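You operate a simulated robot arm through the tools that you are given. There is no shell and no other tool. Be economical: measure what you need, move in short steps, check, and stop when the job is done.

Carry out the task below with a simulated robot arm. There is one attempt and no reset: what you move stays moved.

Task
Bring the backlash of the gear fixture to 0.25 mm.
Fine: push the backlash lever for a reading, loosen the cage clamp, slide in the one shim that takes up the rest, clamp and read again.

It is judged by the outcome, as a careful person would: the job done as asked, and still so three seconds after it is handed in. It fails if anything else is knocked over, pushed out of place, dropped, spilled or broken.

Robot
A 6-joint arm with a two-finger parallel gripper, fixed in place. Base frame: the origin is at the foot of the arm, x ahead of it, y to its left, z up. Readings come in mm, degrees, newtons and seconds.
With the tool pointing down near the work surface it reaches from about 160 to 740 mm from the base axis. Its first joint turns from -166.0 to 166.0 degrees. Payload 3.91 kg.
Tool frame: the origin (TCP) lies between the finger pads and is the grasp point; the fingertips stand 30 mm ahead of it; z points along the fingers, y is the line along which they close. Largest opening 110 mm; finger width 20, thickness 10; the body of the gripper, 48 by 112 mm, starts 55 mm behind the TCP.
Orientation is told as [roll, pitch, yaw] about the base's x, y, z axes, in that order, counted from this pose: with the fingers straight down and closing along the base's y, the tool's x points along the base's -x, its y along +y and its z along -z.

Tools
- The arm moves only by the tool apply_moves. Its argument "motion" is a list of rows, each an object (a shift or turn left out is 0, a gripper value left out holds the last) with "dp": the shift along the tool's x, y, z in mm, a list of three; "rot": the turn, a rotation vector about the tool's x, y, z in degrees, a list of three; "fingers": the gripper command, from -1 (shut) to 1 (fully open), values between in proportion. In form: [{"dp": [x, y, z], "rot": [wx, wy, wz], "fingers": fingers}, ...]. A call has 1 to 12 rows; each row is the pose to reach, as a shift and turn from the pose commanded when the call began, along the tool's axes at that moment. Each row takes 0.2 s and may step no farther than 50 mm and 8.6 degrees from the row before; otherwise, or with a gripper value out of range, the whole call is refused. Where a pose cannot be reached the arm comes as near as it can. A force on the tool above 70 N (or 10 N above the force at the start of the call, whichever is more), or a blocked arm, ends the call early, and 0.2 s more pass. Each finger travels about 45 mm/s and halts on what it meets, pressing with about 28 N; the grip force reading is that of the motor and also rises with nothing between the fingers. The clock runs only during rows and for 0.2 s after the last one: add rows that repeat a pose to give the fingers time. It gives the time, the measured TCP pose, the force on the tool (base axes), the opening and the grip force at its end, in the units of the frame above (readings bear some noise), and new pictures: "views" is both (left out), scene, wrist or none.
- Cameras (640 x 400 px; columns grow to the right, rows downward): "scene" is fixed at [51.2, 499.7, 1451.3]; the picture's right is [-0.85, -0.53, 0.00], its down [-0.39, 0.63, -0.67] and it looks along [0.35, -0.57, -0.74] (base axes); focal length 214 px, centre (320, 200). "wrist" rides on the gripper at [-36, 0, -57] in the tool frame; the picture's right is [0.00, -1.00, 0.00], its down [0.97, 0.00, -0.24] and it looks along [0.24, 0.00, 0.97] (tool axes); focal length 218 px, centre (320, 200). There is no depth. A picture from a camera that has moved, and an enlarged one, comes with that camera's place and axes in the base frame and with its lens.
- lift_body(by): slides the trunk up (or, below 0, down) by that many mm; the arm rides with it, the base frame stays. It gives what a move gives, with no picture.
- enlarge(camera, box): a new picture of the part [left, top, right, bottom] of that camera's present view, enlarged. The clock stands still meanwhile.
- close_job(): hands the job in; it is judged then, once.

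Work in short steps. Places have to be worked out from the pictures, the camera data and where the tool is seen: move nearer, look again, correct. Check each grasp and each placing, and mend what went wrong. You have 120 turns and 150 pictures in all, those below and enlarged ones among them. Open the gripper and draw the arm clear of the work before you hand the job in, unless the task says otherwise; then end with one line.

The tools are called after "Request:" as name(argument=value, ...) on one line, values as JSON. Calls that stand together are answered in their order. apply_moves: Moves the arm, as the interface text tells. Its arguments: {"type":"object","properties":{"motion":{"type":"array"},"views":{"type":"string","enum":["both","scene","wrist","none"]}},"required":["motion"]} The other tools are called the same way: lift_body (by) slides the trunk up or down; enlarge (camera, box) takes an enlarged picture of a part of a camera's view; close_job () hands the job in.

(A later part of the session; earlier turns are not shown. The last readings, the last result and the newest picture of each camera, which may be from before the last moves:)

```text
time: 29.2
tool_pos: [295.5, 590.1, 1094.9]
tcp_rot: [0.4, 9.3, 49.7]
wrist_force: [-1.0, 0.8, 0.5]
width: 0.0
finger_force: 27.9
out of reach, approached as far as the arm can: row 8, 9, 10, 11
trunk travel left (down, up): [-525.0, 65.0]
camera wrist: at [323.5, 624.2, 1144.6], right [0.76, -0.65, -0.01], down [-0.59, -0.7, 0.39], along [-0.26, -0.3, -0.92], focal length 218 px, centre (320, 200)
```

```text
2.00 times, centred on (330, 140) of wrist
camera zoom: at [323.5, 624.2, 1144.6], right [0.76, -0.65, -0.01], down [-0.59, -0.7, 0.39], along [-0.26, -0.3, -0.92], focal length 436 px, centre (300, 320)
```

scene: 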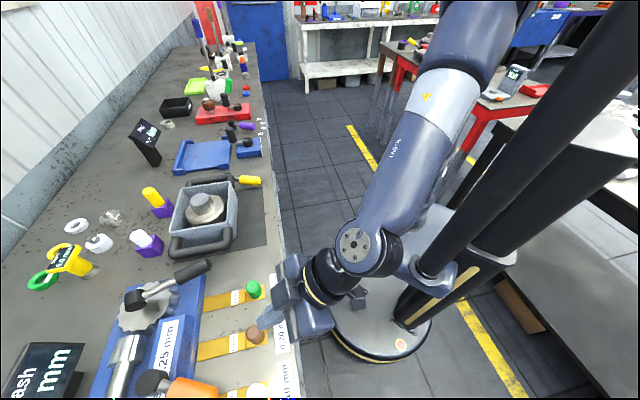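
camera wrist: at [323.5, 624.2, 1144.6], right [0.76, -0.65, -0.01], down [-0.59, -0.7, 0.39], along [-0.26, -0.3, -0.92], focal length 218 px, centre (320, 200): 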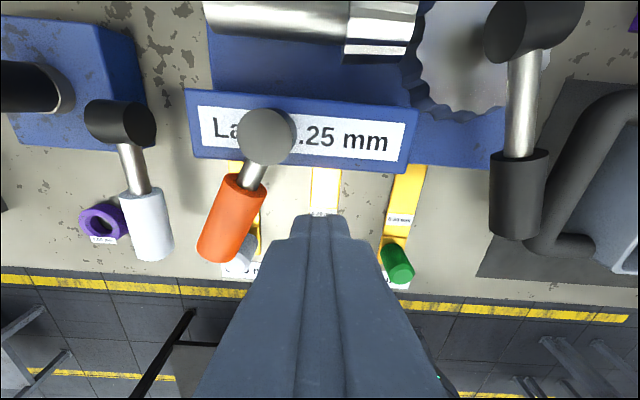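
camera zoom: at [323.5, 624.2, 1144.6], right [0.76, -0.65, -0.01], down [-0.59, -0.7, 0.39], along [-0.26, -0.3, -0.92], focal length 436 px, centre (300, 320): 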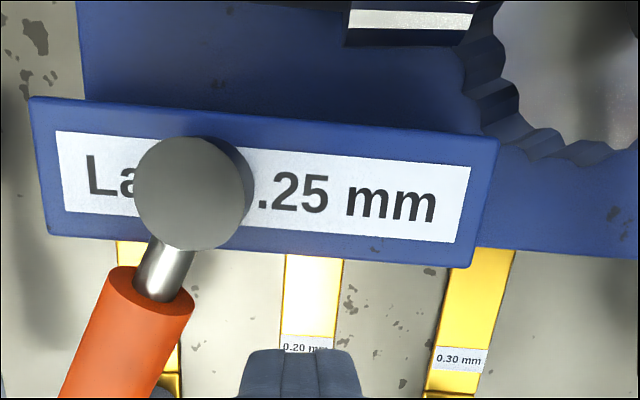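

Still no slot seen; the seam between cage and base plate is the likely place. I'll back off and take a near-horizontal view of that seam.

Request:
apply_moves(motion=[{"dp": [35, -10, 0], "rot": [0, -8.4, 0]}, {"dp": [70, -20, 0], "rot": [0, -16.8, 0]}, {"dp": [105, -30, 0], "rot": [0, -25.2, 0]}, {"dp": [140, -40, 0], "rot": [0, -33.6, 0]}, {"dp": [165, -50, 0], "rot": [0, -42, 0]}, {"dp": [175, -60, 0], "rot": [0, -50.4, 0]}, {"dp": [175, -60, 30], "rot": [0, -58.8, 0]}, {"dp": [175, -60, 60], "rot": [0, -67.2, 0]}, {"dp": [175, -60, 60], "rot": [0, -75.6, 0]}, {"dp": [175, -60, 60], "rot": [0, -84, 0]}, {"dp": [175, -60, 60], "rot": [0, -91, 0]}], views="wrist")

```text
time: 31.6
tool_pos: [224.0, 412.6, 1063.1]
tcp_rot: [2.5, -81.9, 47.1]
wrist_force: [-0.1, -0.3, 0.8]
width: 0.2
finger_force: 28.0
trunk travel left (down, up): [-525.0, 65.0]
camera wrist: at [188.5, 373.0, 1105.7], right [0.76, -0.65, -0.01], down [-0.25, -0.28, -0.93], along [0.6, 0.71, -0.37], focal length 218 px, centre (320, 200)
```

wrist: 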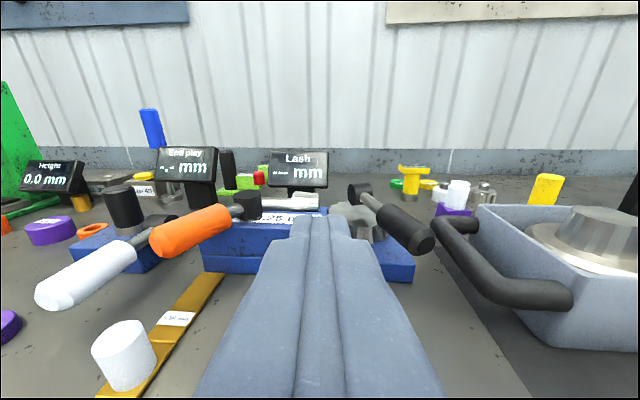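

Request:
apply_moves(motion=[{"dp": [43.2, 0, 16.2]}, {"dp": [86.3, 0, 32.3]}, {"dp": [117, 0, 60]}, {"dp": [121, 0, 95]}, {"dp": [121, 0, 95]}], views="wrist")

Request:
enlarge(camera="wrist", box=[120, 80, 440, 280])

```text
time: 32.9
tool_pos: [269.0, 487.9, 940.0]
tcp_rot: [-4.3, -81.5, 53.4]
wrist_force: [-0.7, 0.2, -0.7]
width: 0.0
finger_force: 27.7
out of reach, approached as far as the arm can: row 2, 3, 4, 5
trunk travel left (down, up): [-525.0, 65.0]
camera wrist: at [234.5, 449.7, 984.5], right [0.76, -0.65, 0.01], down [-0.24, -0.29, -0.92], along [0.61, 0.7, -0.38], focal length 218 px, centre (320, 200)
```

wrist: 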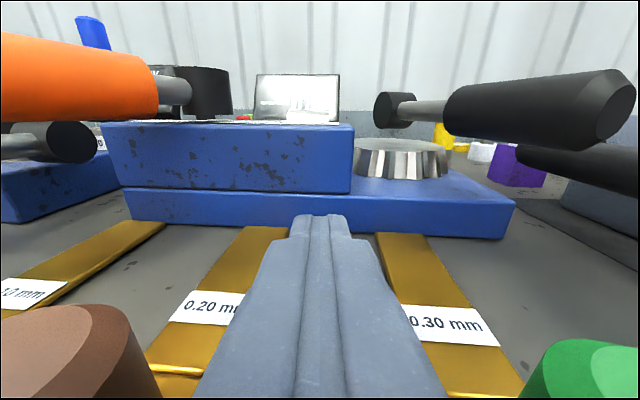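

```text
2.00 times, centred on (280, 180) of wrist
camera zoom: at [234.5, 449.7, 984.5], right [0.76, -0.65, 0.01], down [-0.24, -0.29, -0.92], along [0.61, 0.7, -0.38], focal length 436 px, centre (400, 240)
```

zoom: 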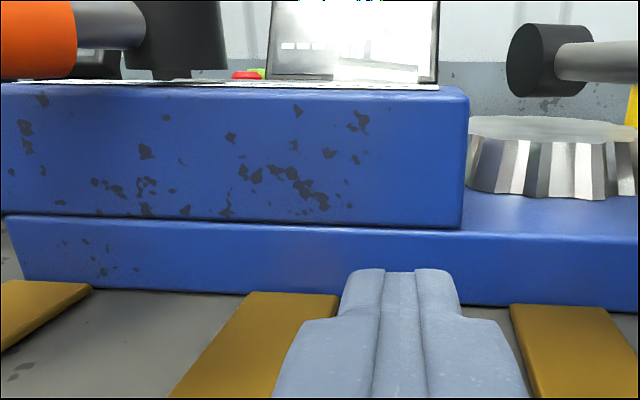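

Request:
enlarge(camera="wrist", box=[110, 160, 240, 240])

Request:
enlarge(camera="wrist", box=[270, 150, 400, 230])

```text
4.92 times, centred on (175, 200) of wrist
camera zoom: at [234.5, 449.7, 984.5], right [0.76, -0.65, 0.01], down [-0.24, -0.29, -0.92], along [0.61, 0.7, -0.38], focal length 1074 px, centre (1034, 200)
```

zoom: 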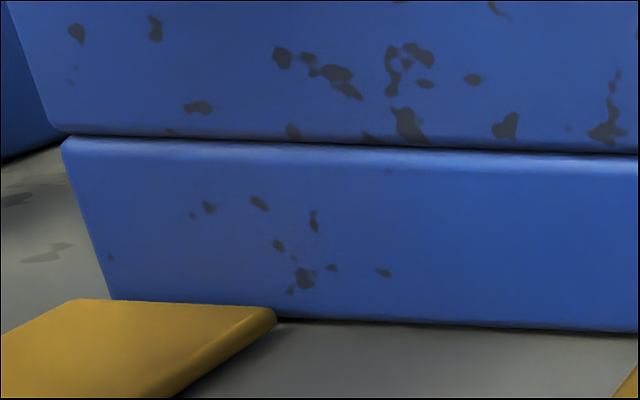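

```text
4.92 times, centred on (335, 190) of wrist
camera zoom: at [234.5, 449.7, 984.5], right [0.76, -0.65, 0.01], down [-0.24, -0.29, -0.92], along [0.61, 0.7, -0.38], focal length 1074 px, centre (246, 249)
```

zoom: 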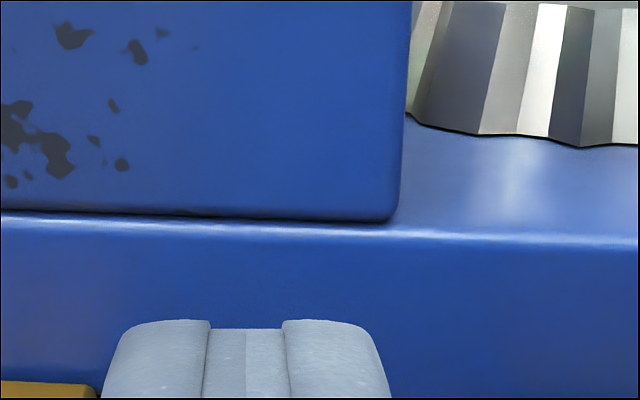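

The front seam is flush. I'll look at the cage from its left end and behind for the slot.

Request:
apply_moves(motion=[{"dp": [-44, 0, -6.7], "rot": [0, 8.4, 0]}, {"dp": [-85, 10, -13], "rot": [0, 16.8, 0]}, {"dp": [-120, 35, -18], "rot": [0, 25.2, 0]}, {"dp": [-146, 70, -22], "rot": [0, 33.6, 0]}, {"dp": [-163, 110, -14.5], "rot": [0, 42, 0]}, {"dp": [-176, 145, 3.8], "rot": [0, 50.4, 0]}, {"dp": [-186, 163, 32], "rot": [0, 58.8, 0]}, {"dp": [-189, 163, 47], "rot": [0, 67.2, 0]}, {"dp": [-189, 163, 47], "rot": [0, 75.6, 0]}, {"dp": [-189, 163, 47], "rot": [0, 81.5, 0]}], views="wrist")

```text
time: 35.0
tool_pos: [192.4, 644.7, 1120.4]
tcp_rot: [0.5, -0.3, 49.7]
wrist_force: [-0.2, 0.0, 0.1]
width: 0.0
finger_force: 27.9
out of reach, approached as far as the arm can: row 10
trunk travel left (down, up): [-525.0, 65.0]
camera wrist: at [214.4, 671.3, 1177.6], right [0.76, -0.65, -0.01], down [-0.63, -0.74, 0.23], along [-0.16, -0.17, -0.97], focal length 218 px, centre (320, 200)
```

wrist: 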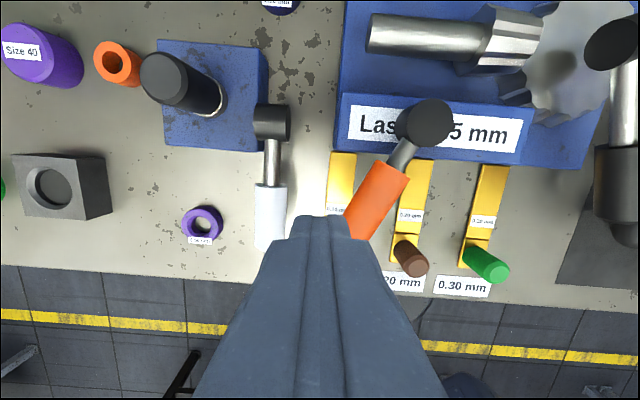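

Request:
apply_moves(motion=[{"dp": [0, 8, 0], "rot": [8.4, 0, 0]}, {"dp": [0, 16, 0], "rot": [16.8, 0, 0]}, {"dp": [0, 20, 0], "rot": [25.2, 0, 0]}, {"dp": [0, 20, 0], "rot": [33.6, 0, 0]}, {"dp": [0, 20, 20], "rot": [42, 0, 0]}, {"dp": [0, 20, 40], "rot": [50, 0, 0]}, {"dp": [0, 20, 40], "rot": [50, 0, 0]}], views="wrist")

Request:
enlarge(camera="wrist", box=[200, 0, 440, 180])

```text
time: 36.5
tool_pos: [217.5, 610.2, 1037.8]
tcp_rot: [-44.7, -4.7, 52.7]
wrist_force: [-18.6, -7.4, 28.8]
width: 0.0
finger_force: 28.0
out of reach, approached as far as the arm can: row 1, 2, 3, 4, 5, 6, 7
trunk travel left (down, up): [-525.0, 65.0]
stopped in row 7: the force on the tool passed its limit (the readings are from after the stop); the commanded pose is now the measured one
camera wrist: at [205.4, 660.6, 1081.1], right [0.53, -0.48, 0.7], down [-0.73, -0.68, 0.09], along [0.43, -0.56, -0.71], focal length 218 px, centre (320, 200)
```

wrist: 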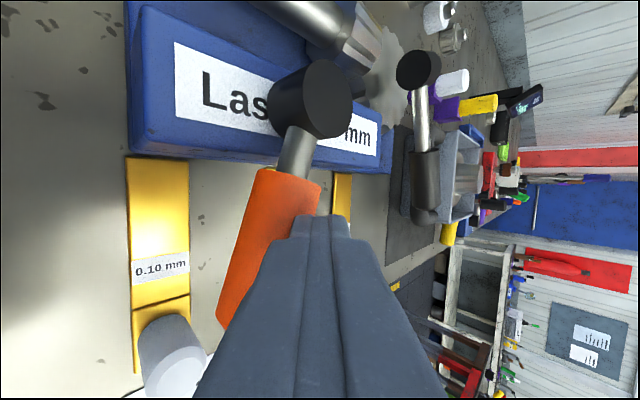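

```text
2.22 times, centred on (320, 90) of wrist
camera zoom: at [205.4, 660.6, 1081.1], right [0.53, -0.48, 0.7], down [-0.73, -0.68, 0.09], along [0.43, -0.56, -0.71], focal length 485 px, centre (320, 444)
```

zoom: 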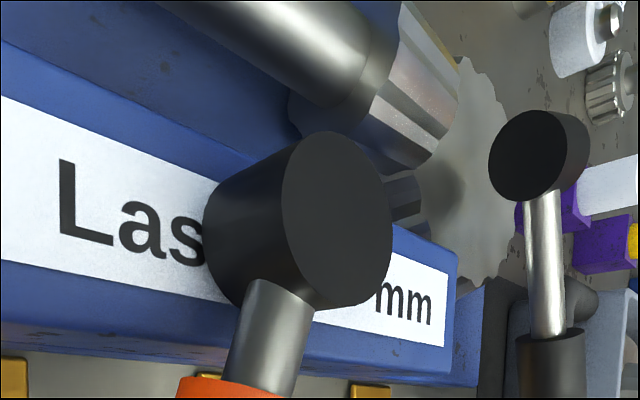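

The tool drifted down onto the orange handle (29 N); I'll raise straight up at once and return to vertical.

Request:
apply_moves(motion=[{"dp": [-3, -28, -28]}, {"dp": [-6, -56, -56]}, {"dp": [-6, -63, -63], "rot": [-8.4, 0, 0]}, {"dp": [-6, -63, -63], "rot": [-16.8, 0, 0]}, {"dp": [-6, -63, -63], "rot": [-25.2, 0, 0]}, {"dp": [-6, -63, -63], "rot": [-33.6, 0, 0]}, {"dp": [-6, -63, -63], "rot": [-42, 0, 0]}, {"dp": [-6, -63, -63], "rot": [-44.5, 4, 0]}])

```text
time: 38.3
tool_pos: [221.2, 611.6, 1122.8]
tcp_rot: [-0.1, -0.5, 51.0]
wrist_force: [0.4, 0.5, -0.4]
width: 0.0
finger_force: 28.2
out of reach, approached as far as the arm can: row 1, 2, 3, 4
trunk travel left (down, up): [-525.0, 65.0]
camera wrist: at [243.1, 639.4, 1179.0], right [0.78, -0.63, 0.0], down [-0.61, -0.76, 0.23], along [-0.14, -0.18, -0.97], focal length 218 px, centre (320, 200)
```

scene: 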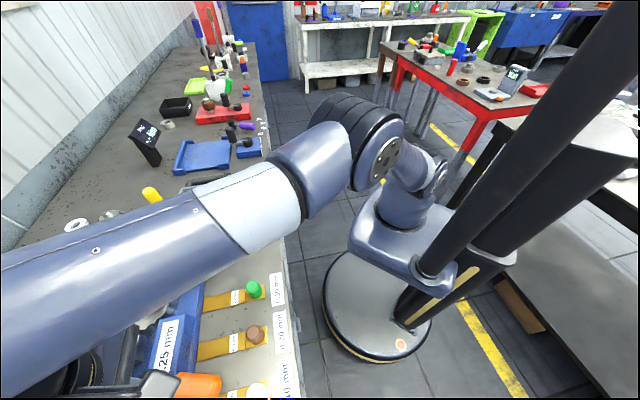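
wrist: 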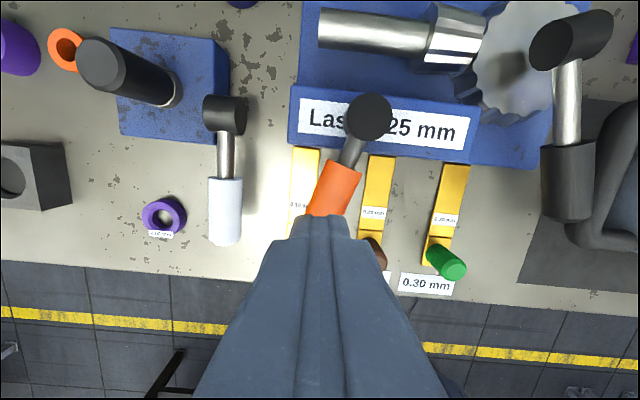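

Nothing was displaced. I'll shift left to view the cage's left end obliquely from above.

Request:
apply_moves(motion=[{"dp": [0, 35, 0]}, {"dp": [0, 70, 0]}, {"dp": [0, 105, 0]}, {"dp": [0, 105, 0]}], views="wrist")

Request:
enlarge(camera="wrist", box=[380, 0, 600, 180])

```text
time: 39.3
tool_pos: [151.3, 652.4, 1117.4]
tcp_rot: [-0.2, -0.5, 51.0]
wrist_force: [0.1, -0.4, -0.6]
width: 0.0
finger_force: 27.4
out of reach, approached as far as the arm can: row 2, 3, 4
trunk travel left (down, up): [-525.0, 65.0]
camera wrist: at [172.9, 679.9, 1173.7], right [0.78, -0.63, 0.0], down [-0.61, -0.76, 0.23], along [-0.14, -0.18, -0.97], focal length 218 px, centre (320, 200)
```

wrist: 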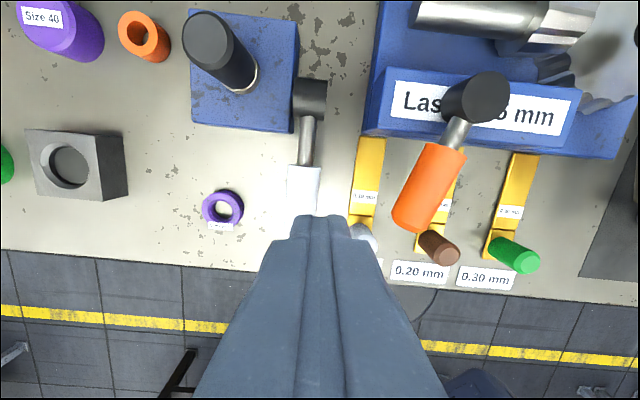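

```text
2.22 times, centred on (490, 90) of wrist
camera zoom: at [172.9, 679.9, 1173.7], right [0.78, -0.63, 0.0], down [-0.61, -0.76, 0.23], along [-0.14, -0.18, -0.97], focal length 485 px, centre (-58, 444)
```

zoom: 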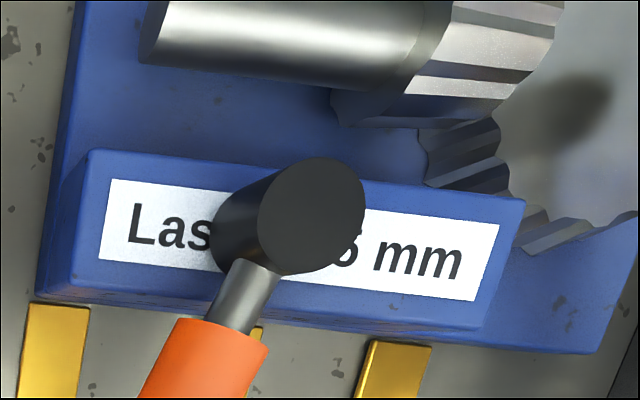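

The left end is plain too. The only unseen side is the back (toward the pinion). I'll move the camera beyond the cage, staying high, to look back at it.

Request:
apply_moves(motion=[{"dp": [0, -45, 0]}, {"dp": [0, -90, 0]}, {"dp": [-20, -130, 0]}, {"dp": [-45, -165, 0]}, {"dp": [-75, -177, 20]}, {"dp": [-91, -177, 55]}, {"dp": [-91, -177, 90]}, {"dp": [-91, -177, 90]}], views="wrist")

Request:
enlarge(camera="wrist", box=[120, 60, 480, 300])

```text
time: 41.1
tool_pos: [347.6, 611.4, 1028.4]
tcp_rot: [-0.3, -0.4, 51.1]
wrist_force: [-0.8, -0.1, -0.7]
width: 0.0
finger_force: 28.2
trunk travel left (down, up): [-525.0, 65.0]
camera wrist: at [368.9, 639.4, 1085.3], right [0.78, -0.63, 0.01], down [-0.61, -0.76, 0.23], along [-0.14, -0.18, -0.97], focal length 218 px, centre (320, 200)
```

wrist: 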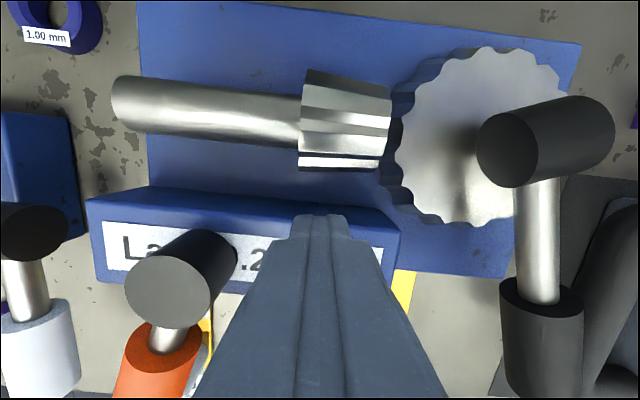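

```text
1.67 times, centred on (300, 180) of wrist
camera zoom: at [368.9, 639.4, 1085.3], right [0.78, -0.63, 0.01], down [-0.61, -0.76, 0.23], along [-0.14, -0.18, -0.97], focal length 364 px, centre (353, 233)
```

zoom: 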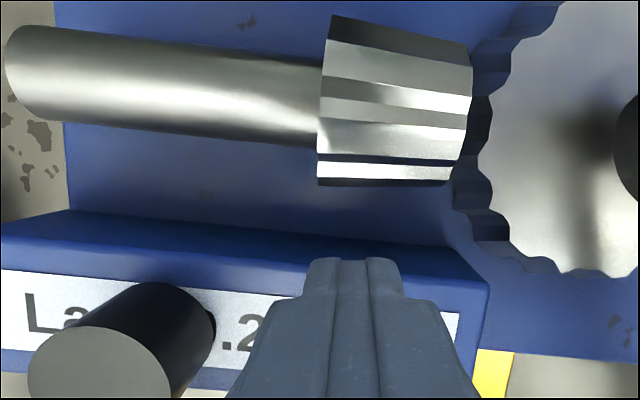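

The rear is plain as well, so the shim must go in at the cage/base seam. I'll back out and hover over the brown 0.20 mm shim to measure it.

Request:
apply_moves(motion=[{"dp": [0, 0, -40]}, {"dp": [40, 4, -60]}, {"dp": [80, 8, -60], "rot": [0, 0, 1]}, {"dp": [120, 12, -60], "rot": [0, 0, 2]}, {"dp": [160, 16, -60], "rot": [0, 0, 2], "fingers": 0}, {"dp": [180, 16, -30], "rot": [0, 0, 2], "fingers": 0}, {"dp": [180, 16, 0], "rot": [0, 0, 2], "fingers": 0}, {"dp": [180, 16, 0], "rot": [0, 0, 2], "fingers": 0}])

Request:
enlarge(camera="wrist", box=[220, 100, 420, 280])

```text
time: 42.9
tool_pos: [222.1, 482.0, 1026.9]
tcp_rot: [-0.3, -0.4, 49.1]
wrist_force: [-0.4, 0.3, 0.1]
width: 54.9
finger_force: 0.1
trunk travel left (down, up): [-525.0, 65.0]
camera wrist: at [243.9, 509.4, 1082.8], right [0.76, -0.66, 0.01], down [-0.64, -0.73, 0.23], along [-0.15, -0.18, -0.97], focal length 218 px, centre (320, 200)
```

scene: 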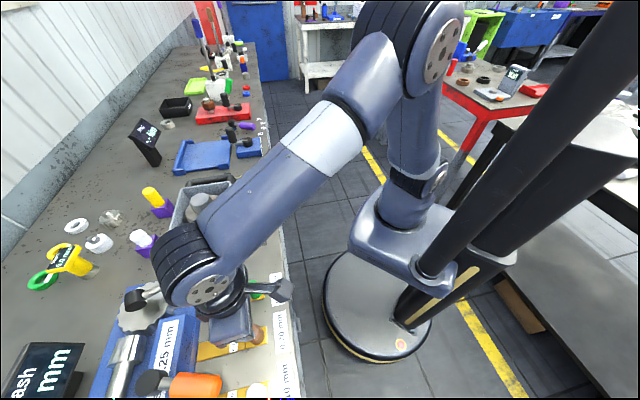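
wrist: 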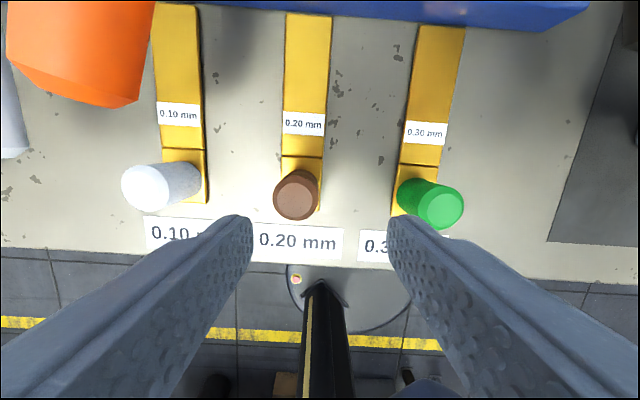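

```text
2.22 times, centred on (320, 190) of wrist
camera zoom: at [243.9, 509.4, 1082.8], right [0.76, -0.66, 0.01], down [-0.64, -0.73, 0.23], along [-0.15, -0.18, -0.97], focal length 485 px, centre (320, 222)
```

zoom: 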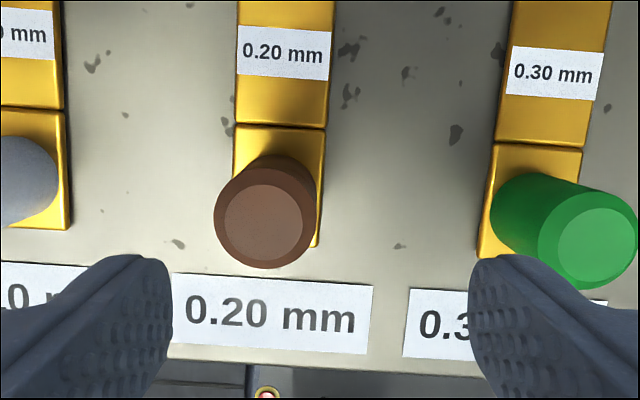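

The brown knob is at about n=508, e1=-168 (bench axes), top z≈926, and the tongue is turned ~4°. I'll tilt the tool back 20° and descend over it in stages.

Request:
apply_moves(motion=[{"dp": [2, 10, 0], "rot": [0, -7, 1.5]}, {"dp": [2, 19.5, 20], "rot": [0, -14, 3]}, {"dp": [2, 19.5, 50], "rot": [0, -20, 4]}, {"dp": [2, 19.5, 70], "rot": [0, -20, 4]}, {"dp": [2, 19.5, 70], "rot": [0, -20, 4]}], views="wrist")

```text
time: 44.1
tool_pos: [205.8, 493.0, 955.0]
tcp_rot: [0.3, -20.5, 44.9]
wrist_force: [-0.8, -0.3, 0.1]
width: 54.8
finger_force: 0.0
trunk travel left (down, up): [-525.0, 65.0]
camera wrist: at [215.4, 503.0, 1021.4], right [0.71, -0.71, -0.01], down [-0.7, -0.7, -0.11], along [0.08, 0.09, -0.99], focal length 218 px, centre (320, 200)
```

wrist: 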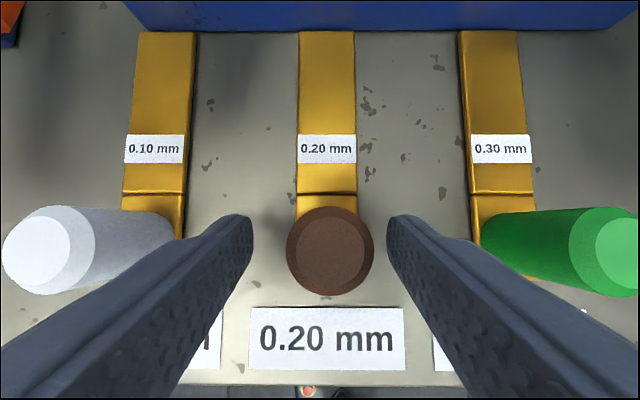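

Well aligned. Descend straight onto the knob and close.

Request:
apply_moves(motion=[{"dp": [4, -4.2, 16]}, {"dp": [9.9, -4.2, 35.8]}, {"dp": [9.9, -4.2, 35.8], "fingers": -0.4}, {"dp": [9.9, -4.2, 35.8], "fingers": -1}, {"dp": [9.9, -4.2, 35.8], "fingers": -1}, {"dp": [9.9, -4.2, 35.8], "fingers": -1}])

```text
time: 44.8
tool_pos: [213.1, 489.1, 932.1]
tcp_rot: [0.5, -21.4, 44.8]
wrist_force: [-2.9, -41.2, 49.6]
width: 46.4
finger_force: 13.0
trunk travel left (down, up): [-525.0, 65.0]
stopped in row 3: the force on the tool passed its limit (the readings are from after the stop); the commanded pose is now the measured one
camera wrist: at [222.3, 497.7, 997.5], right [0.71, -0.71, -0.01], down [-0.7, -0.7, -0.13], along [0.09, 0.1, -0.99], focal length 218 px, centre (320, 200)
```

scene: 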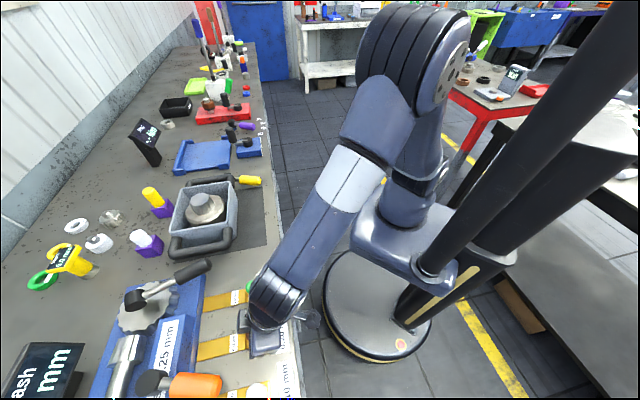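
wrist: 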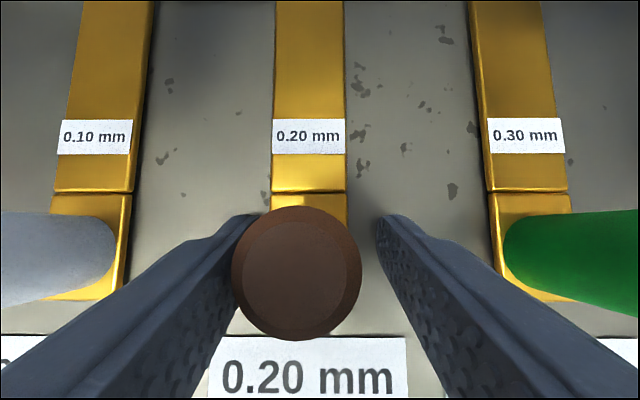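

Fingertips touched the bench, which is therefore nearer z≈900, and I'm ~6 mm too far right. Raise a little, recentre and close.

Request:
apply_moves(motion=[{"dp": [-2, 0, -6], "fingers": 0}, {"dp": [-2, 6, -6], "fingers": 0}, {"dp": [-2, 6, -6], "fingers": 0}], views="wrist")

```text
time: 45.6
tool_pos: [207.1, 501.8, 932.5]
tcp_rot: [0.8, -21.3, 45.1]
wrist_force: [-0.4, 0.2, -0.1]
width: 55.0
finger_force: 0.0
trunk travel left (down, up): [-525.0, 65.0]
camera wrist: at [217.2, 510.4, 997.8], right [0.71, -0.7, -0.01], down [-0.7, -0.7, -0.13], along [0.08, 0.1, -0.99], focal length 218 px, centre (320, 200)
```

wrist: 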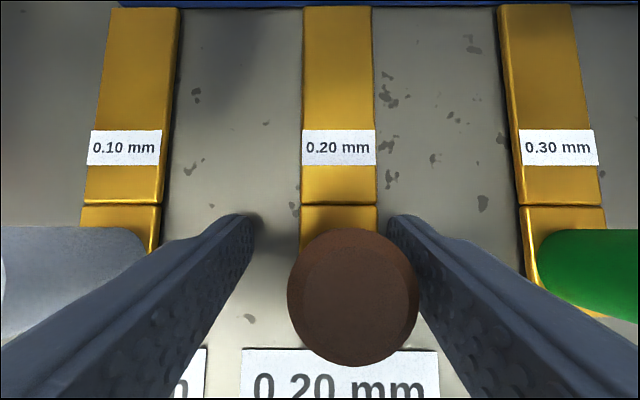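

Request:
apply_moves(motion=[{"dp": [5, -8.5, 2], "fingers": 0}, {"dp": [5, -8.5, 2], "fingers": 0}], views="wrist")

```text
time: 46.2
tool_pos: [211.1, 494.6, 931.1]
tcp_rot: [1.0, -21.7, 45.0]
wrist_force: [0.7, 14.3, 18.7]
width: 49.7
finger_force: 0.1
trunk travel left (down, up): [-525.0, 65.0]
camera wrist: at [220.1, 503.1, 997.8], right [0.71, -0.7, -0.02], down [-0.7, -0.7, -0.14], along [0.08, 0.11, -0.99], focal length 218 px, centre (320, 200)
```

wrist: 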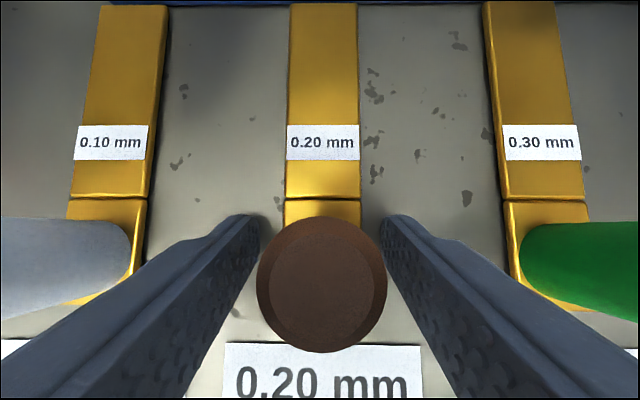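

Centred; raise 4 mm off the bench and close on the knob.

Request:
apply_moves(motion=[{"dp": [-1.5, 0, -4], "fingers": 0}, {"dp": [-1.5, 0, -4], "fingers": -0.6}, {"dp": [-1.5, 0, -4], "fingers": -1}, {"dp": [-1.5, 0, -4], "fingers": -1}, {"dp": [-1.5, 0, -4], "fingers": -1}], views="wrist")

```text
time: 47.4
tool_pos: [210.2, 491.5, 931.8]
tcp_rot: [0.6, -21.3, 45.2]
wrist_force: [-9.5, 7.6, -9.0]
width: 29.3
finger_force: 45.5
trunk travel left (down, up): [-525.0, 65.0]
camera wrist: at [218.7, 501.4, 997.6], right [0.71, -0.7, -0.01], down [-0.7, -0.7, -0.13], along [0.08, 0.1, -0.99], focal length 218 px, centre (320, 200)
```

wrist: 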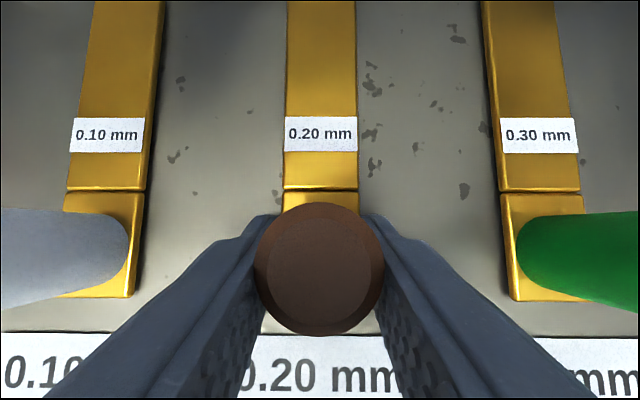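

Grasped (29 mm knob). Lift straight up 45 mm and check how the shim hangs.

Request:
apply_moves(motion=[{"dp": [-5.5, 0, -14]}, {"dp": [-11, 0, -28]}, {"dp": [-16.3, 0, -42]}, {"dp": [-16.3, 0, -42]}])

Request:
enlarge(camera="scene", box=[140, 260, 320, 400])

```text
time: 48.4
tool_pos: [211.4, 493.5, 977.2]
tcp_rot: [0.6, -21.2, 45.0]
wrist_force: [-13.4, 13.1, -34.1]
width: 28.8
finger_force: 44.8
trunk travel left (down, up): [-525.0, 65.0]
camera wrist: at [220.4, 502.7, 1042.9], right [0.71, -0.7, -0.01], down [-0.7, -0.7, -0.13], along [0.08, 0.1, -0.99], focal length 218 px, centre (320, 200)
```

scene: 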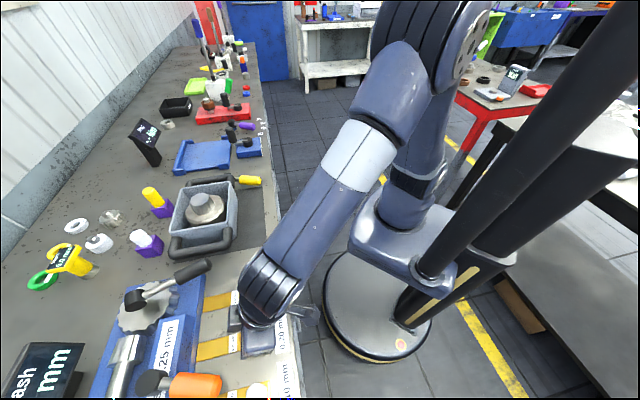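
wrist: 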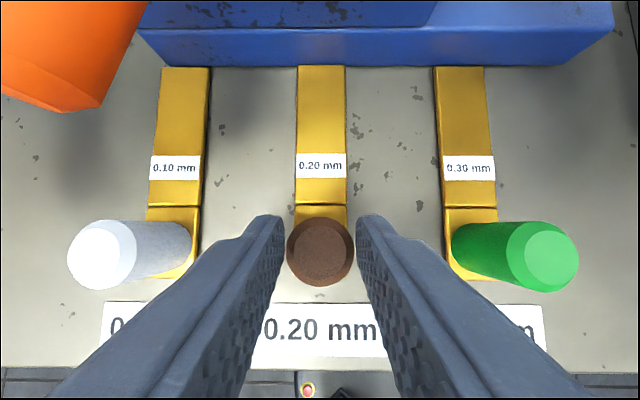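

```text
2.86 times, centred on (230, 330) of scene
camera zoom: at [51.2, 499.7, 1451.3], right [-0.85, -0.53, 0.0], down [-0.39, 0.63, -0.67], along [0.35, -0.57, -0.74], focal length 613 px, centre (577, -171)
```

zoom: 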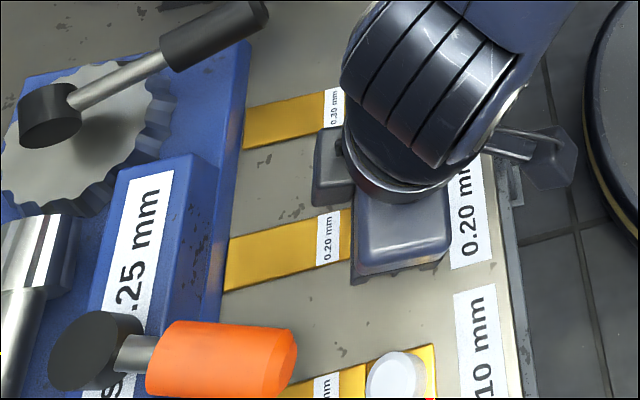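

The shim stayed down and pulled back with 34 N: it runs on a slide along the bench and only moves toward the fixture. I'll release and re-approach to push the knob from behind with closed, tilted fingers (keeping the gripper body clear of the orange handle).

Request:
apply_moves(motion=[{"dp": [0, 0, 0], "fingers": 0}, {"dp": [0, 0, 0], "fingers": 0}, {"dp": [-14.5, 0, -37.3], "fingers": 0}, {"dp": [6.3, 0, -66.8], "rot": [0, -8, 0], "fingers": 0}, {"dp": [34.2, 0, -77.6], "rot": [0, -16, 0], "fingers": -1}, {"dp": [50.7, 0, -62.6], "rot": [0, -24, 0], "fingers": -1}, {"dp": [58, 0, -44], "rot": [0, -32, 0], "fingers": -1}, {"dp": [55.9, 0, -21.7], "rot": [0, -39, 0], "fingers": -1}, {"dp": [55.9, 0, -21.7], "rot": [0, -39, 0], "fingers": -1}])

```text
time: 50.4
tool_pos: [170.0, 447.9, 979.0]
tcp_rot: [1.4, -60.3, 44.0]
wrist_force: [-0.4, -0.3, 0.4]
width: 0.0
finger_force: 28.2
trunk travel left (down, up): [-525.0, 65.0]
camera wrist: at [147.0, 425.5, 1037.3], right [0.71, -0.7, -0.01], down [-0.49, -0.48, -0.72], along [0.5, 0.52, -0.69], focal length 218 px, centre (320, 200)
```

scene: 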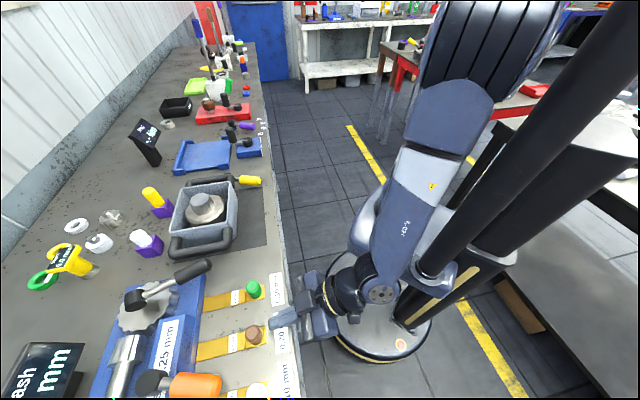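
wrist: 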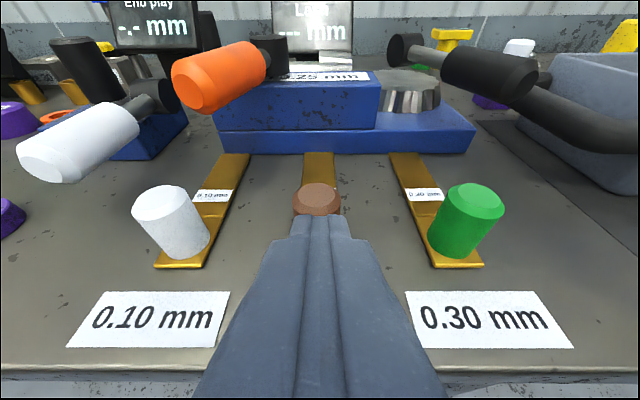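

Fingers line up with the knob. Lower to knob height and push forward gently.

Request:
apply_moves(motion=[{"dp": [15, 0, 13]}, {"dp": [29.8, 0, 26.5]}, {"dp": [25.8, 0, 33.5]}, {"dp": [22.8, 0, 38.7]}, {"dp": [19.8, 0, 43.8]}, {"dp": [16.8, 0, 49]}, {"dp": [14.3, 0, 53.3]}])

```text
time: 52.0
tool_pos: [197.4, 477.2, 939.7]
tcp_rot: [1.5, -60.3, 43.9]
wrist_force: [0.1, -0.9, -0.6]
width: 0.0
finger_force: 28.1
trunk travel left (down, up): [-525.0, 65.0]
camera wrist: at [174.6, 454.6, 998.8], right [0.71, -0.7, -0.01], down [-0.49, -0.48, -0.72], along [0.5, 0.52, -0.69], focal length 218 px, centre (320, 200)
```

scene: 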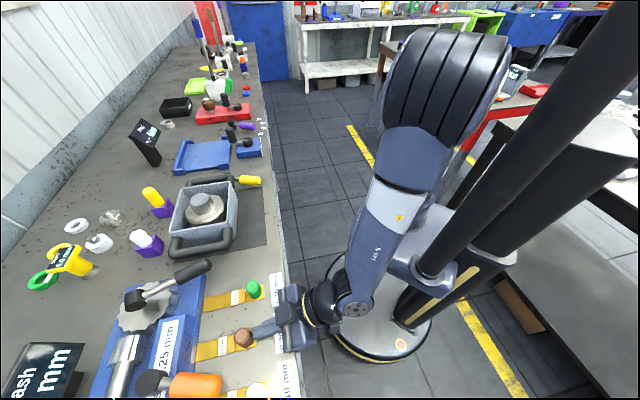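
wrist: 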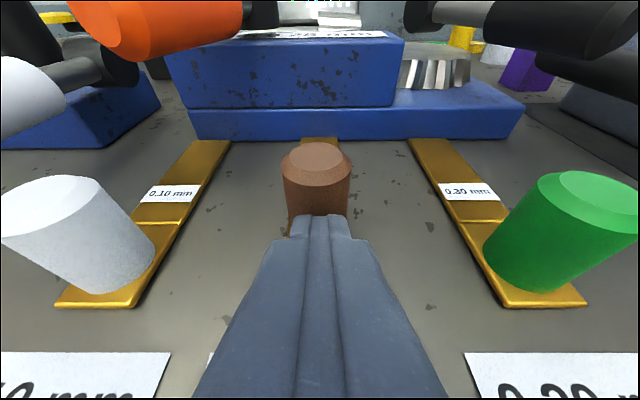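

The shim is sliding forward with hardly any force. Check where the tongue goes.

Request:
enlarge(camera="scene", box=[140, 260, 320, 400])

Request:
enlarge(camera="wrist", box=[220, 80, 420, 220])

```text
2.86 times, centred on (230, 330) of scene
camera zoom: at [51.2, 499.7, 1451.3], right [-0.85, -0.53, 0.0], down [-0.39, 0.63, -0.67], along [0.35, -0.57, -0.74], focal length 613 px, centre (577, -171)
```

zoom: 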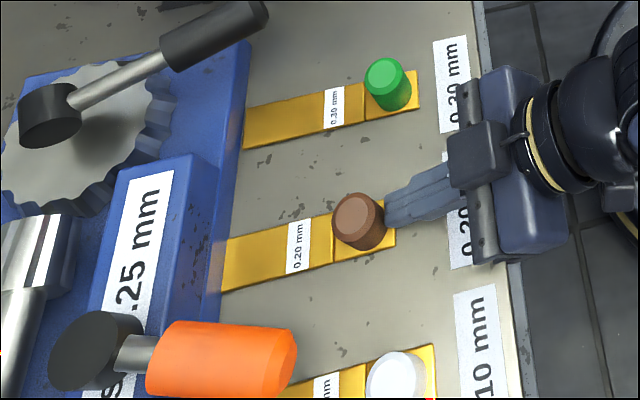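

```text
2.86 times, centred on (320, 150) of wrist
camera zoom: at [174.6, 454.6, 998.8], right [0.71, -0.7, -0.01], down [-0.49, -0.48, -0.72], along [0.5, 0.52, -0.69], focal length 624 px, centre (320, 343)
```

zoom: 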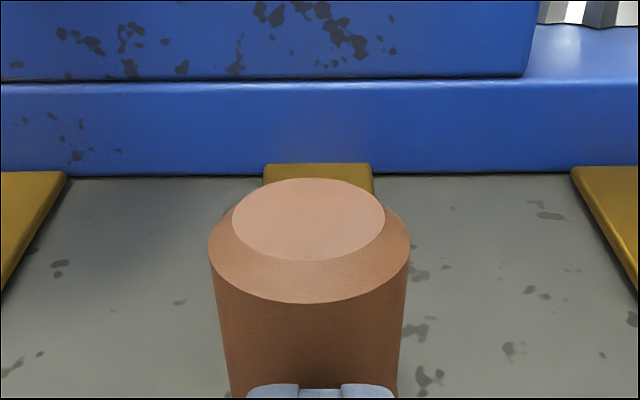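

The tongue is entering the fixture. Continue pushing along the slide.

Request:
apply_moves(motion=[{"dp": [-3, 0, 5.2]}, {"dp": [-6, 0, 10.4]}, {"dp": [-9, 0, 15.6]}, {"dp": [-12, 0, 20.8]}, {"dp": [-15, 0, 26]}, {"dp": [-18, 0, 31.2]}])

Request:
enlarge(camera="scene", box=[140, 260, 320, 400])

```text
time: 53.5
tool_pos: [215.0, 494.4, 937.0]
tcp_rot: [0.9, -59.6, 45.0]
wrist_force: [-41.0, -41.0, 19.7]
width: 0.0
finger_force: 27.8
trunk travel left (down, up): [-525.0, 65.0]
stopped in row 6: the force on the tool passed its limit (the readings are from after the stop); the commanded pose is now the measured one
camera wrist: at [193.0, 472.0, 997.7], right [0.72, -0.7, -0.01], down [-0.49, -0.5, -0.72], along [0.5, 0.52, -0.7], focal length 218 px, centre (320, 200)
```

scene: 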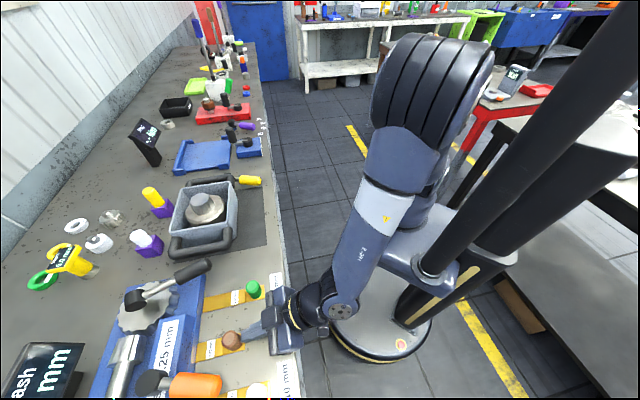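
wrist: 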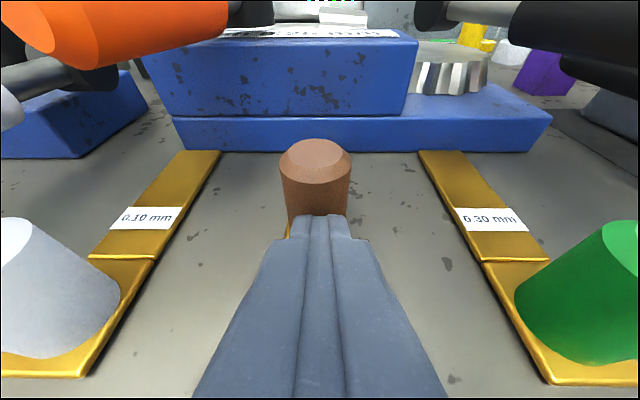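

```text
2.86 times, centred on (230, 330) of scene
camera zoom: at [51.2, 499.7, 1451.3], right [-0.85, -0.53, 0.0], down [-0.39, 0.63, -0.67], along [0.35, -0.57, -0.74], focal length 613 px, centre (577, -171)
```

zoom: 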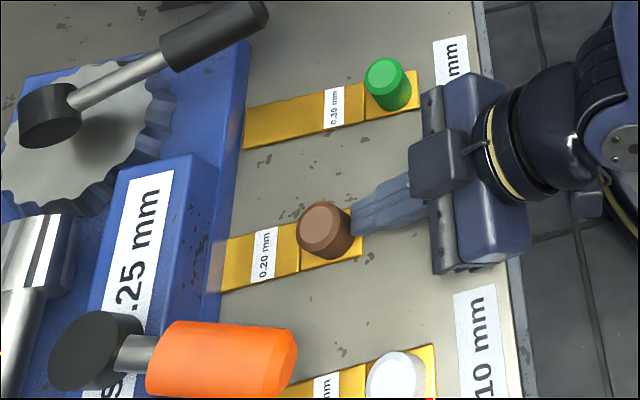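

The shim reached a firm stop (58 N) after about 45 mm. Now back off, rise, and go to the left of the orange handle to turn it back to the clamped side.

Request:
apply_moves(motion=[{"dp": [10.1, 0, -17.3]}, {"dp": [-1.3, 0, -47.2]}, {"dp": [-35.8, 0, -67.4]}, {"dp": [-70.4, 20, -87.6], "rot": [0, 8, 0]}, {"dp": [-96.2, 50, -102.8], "rot": [0, 16, 0]}, {"dp": [-123.6, 85, -95.7], "rot": [0, 24, 0]}, {"dp": [-143.1, 110, -72.3], "rot": [0, 32, 0]}, {"dp": [-158.2, 124, -46.5], "rot": [0, 40, 0]}, {"dp": [-173.4, 124, -20.6], "rot": [0, 48, 0]}, {"dp": [-173.4, 124, -20.6], "rot": [0, 56, 0]}, {"dp": [-173.4, 124, -20.6], "rot": [0, 59.6, 0]}])

```text
time: 55.9
tool_pos: [180.8, 636.2, 1097.7]
tcp_rot: [0.7, 0.1, 45.4]
wrist_force: [-0.3, -0.5, -0.2]
width: 0.1
finger_force: 28.0
trunk travel left (down, up): [-525.0, 65.0]
camera wrist: at [207.0, 660.4, 1153.8], right [0.71, -0.7, -0.01], down [-0.68, -0.69, 0.24], along [-0.18, -0.17, -0.97], focal length 218 px, centre (320, 200)
```

scene: 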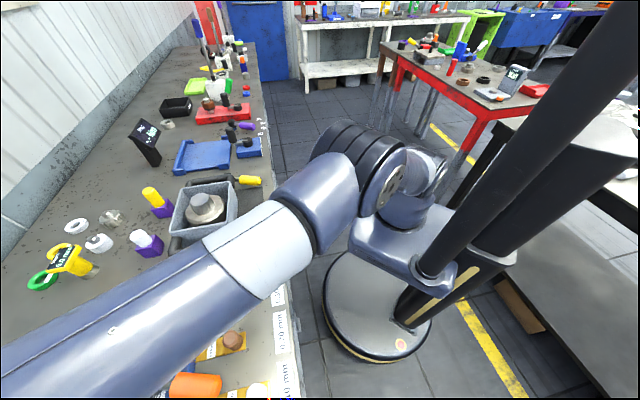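
wrist: 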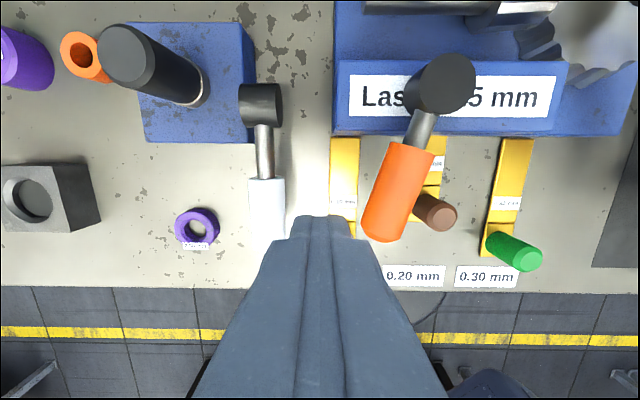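

The shim stayed in. The handle's left edge is ~38 mm right of the tool; descend and push it right along its arc.

Request:
apply_moves(motion=[{"dp": [-3, -10, 40]}, {"dp": [-3, -14, 75]}, {"dp": [-3, -14, 98]}, {"dp": [-8, -24, 98]}, {"dp": [-8, -34, 98]}, {"dp": [-5, -44, 98]}, {"dp": [0, -54, 98]}, {"dp": [3, -64, 98]}], views="wrist")

```text
time: 57.7
tool_pos: [225.9, 589.0, 997.1]
tcp_rot: [0.5, 0.0, 45.4]
wrist_force: [-1.1, 4.0, 2.1]
width: 0.0
finger_force: 27.7
trunk travel left (down, up): [-525.0, 65.0]
camera wrist: at [250.9, 614.6, 1055.1], right [0.71, -0.7, -0.01], down [-0.68, -0.69, 0.24], along [-0.17, -0.16, -0.97], focal length 218 px, centre (320, 200)
```

wrist: 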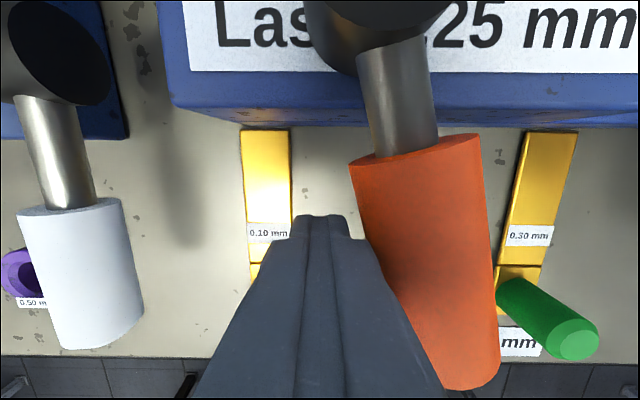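

It swings freely. Continue right until the clamped stop.

Request:
apply_moves(motion=[{"dp": [2, -8, 0]}, {"dp": [4, -16, 0]}, {"dp": [4, -22, 0]}, {"dp": [4, -27, 0]}, {"dp": [4, -32, 0]}, {"dp": [4, -37, 0]}, {"dp": [3, -41, 0]}], views="wrist")

```text
time: 58.9
tool_pos: [231.5, 574.7, 998.5]
tcp_rot: [1.8, -0.5, 46.0]
wrist_force: [-30.9, 32.2, -5.8]
width: 0.0
finger_force: 28.0
trunk travel left (down, up): [-525.0, 65.0]
stopped in row 5: the force on the tool passed its limit (the readings are from after the stop); the commanded pose is now the measured one
camera wrist: at [257.6, 598.9, 1056.2], right [0.72, -0.69, -0.03], down [-0.67, -0.7, 0.23], along [-0.18, -0.15, -0.97], focal length 218 px, centre (320, 200)
```

wrist: 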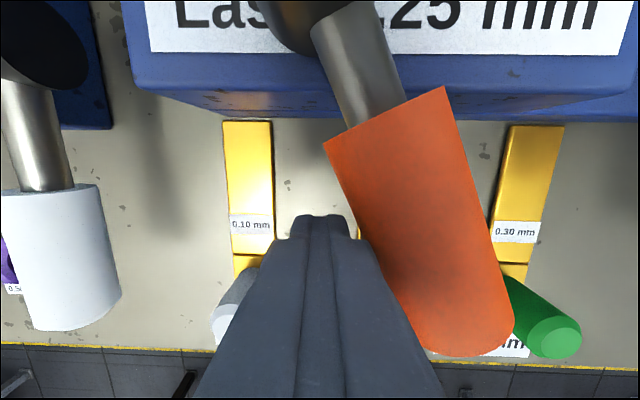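

The clamp is back at its stop. Back off, rise, and return over the black lever for the new reading.

Request:
apply_moves(motion=[{"dp": [0, 12, 0]}, {"dp": [0, 12, -40], "rot": [-0.8, 0, 0]}, {"dp": [0, 12, -78], "rot": [-1.6, 0, 0]}, {"dp": [-8, -32, -78], "rot": [-1.6, 0, 0]}, {"dp": [-16, -76, -78], "rot": [-1.6, 0, 0]}, {"dp": [-24, -120, -78], "rot": [-1.6, 0, 0]}, {"dp": [-32, -162, -78], "rot": [-1.6, 0, 0]}, {"dp": [-41, -196, -78], "rot": [-1.6, 0, 0]}, {"dp": [-41, -196, -60], "rot": [-1.6, 0, 0]}, {"dp": [-41, -196, -60], "rot": [-1.6, 0, 0]}])

```text
time: 61.1
tool_pos: [409.2, 459.6, 1056.1]
tcp_rot: [3.1, -0.4, 45.8]
wrist_force: [0.4, 0.2, -0.2]
width: 0.0
finger_force: 27.5
trunk travel left (down, up): [-525.0, 65.0]
camera wrist: at [435.9, 483.9, 1112.5], right [0.71, -0.7, -0.05], down [-0.67, -0.7, 0.23], along [-0.2, -0.13, -0.97], focal length 218 px, centre (320, 200)
```

scene: 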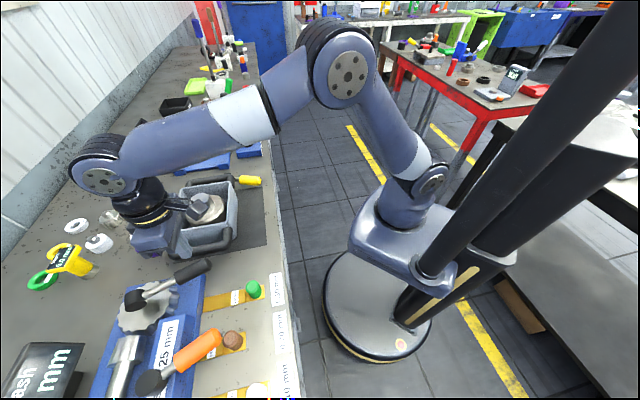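
wrist: 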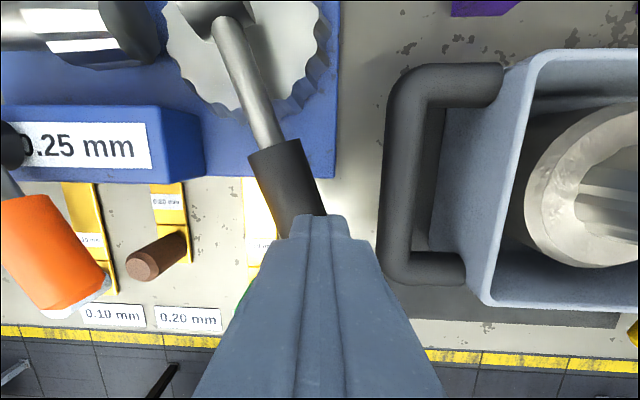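

Correct the tilt and position, then press the lever down as before.

Request:
apply_moves(motion=[{"dp": [0, 11, 0], "rot": [3, 0, 0]}, {"dp": [0, 11, 25], "rot": [3, 0, 0]}, {"dp": [0, 11, 45], "rot": [3, 0, 0]}, {"dp": [0, 11, 51], "rot": [3, 0, 0]}, {"dp": [0, 11, 57], "rot": [3, 0, 0]}, {"dp": [0, 11, 63], "rot": [3, 0, 0]}, {"dp": [0, 11, 68], "rot": [3, 0, 0]}])

Request:
enlarge(camera="scene", box=[0, 330, 100, 400])

```text
time: 62.7
tool_pos: [399.5, 470.1, 992.5]
tcp_rot: [0.1, -0.8, 45.7]
wrist_force: [0.4, -2.0, 25.4]
width: 0.0
finger_force: 28.4
trunk travel left (down, up): [-525.0, 65.0]
camera wrist: at [422.5, 495.3, 1050.1], right [0.72, -0.7, 0.0], down [-0.68, -0.7, 0.23], along [-0.16, -0.16, -0.97], focal length 218 px, centre (320, 200)
```

scene: 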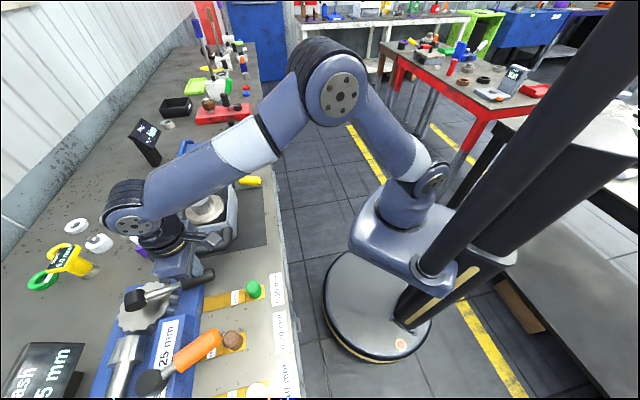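
wrist: 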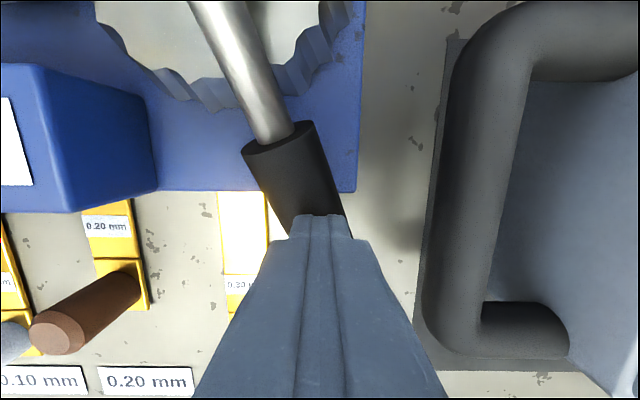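

```text
5.71 times, centred on (50, 365) of scene
camera zoom: at [51.2, 499.7, 1451.3], right [-0.85, -0.53, 0.0], down [-0.39, 0.63, -0.67], along [0.35, -0.57, -0.74], focal length 1226 px, centre (1863, -743)
```

zoom: 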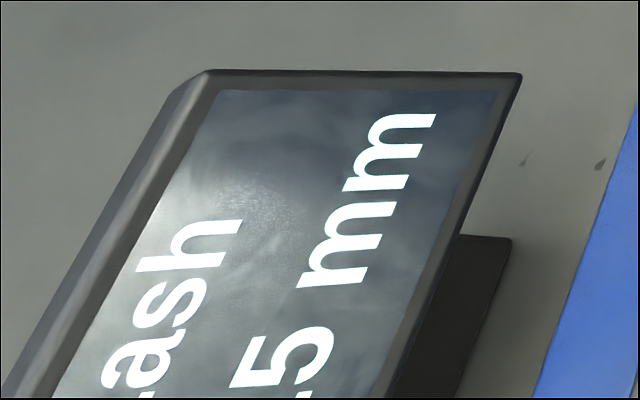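

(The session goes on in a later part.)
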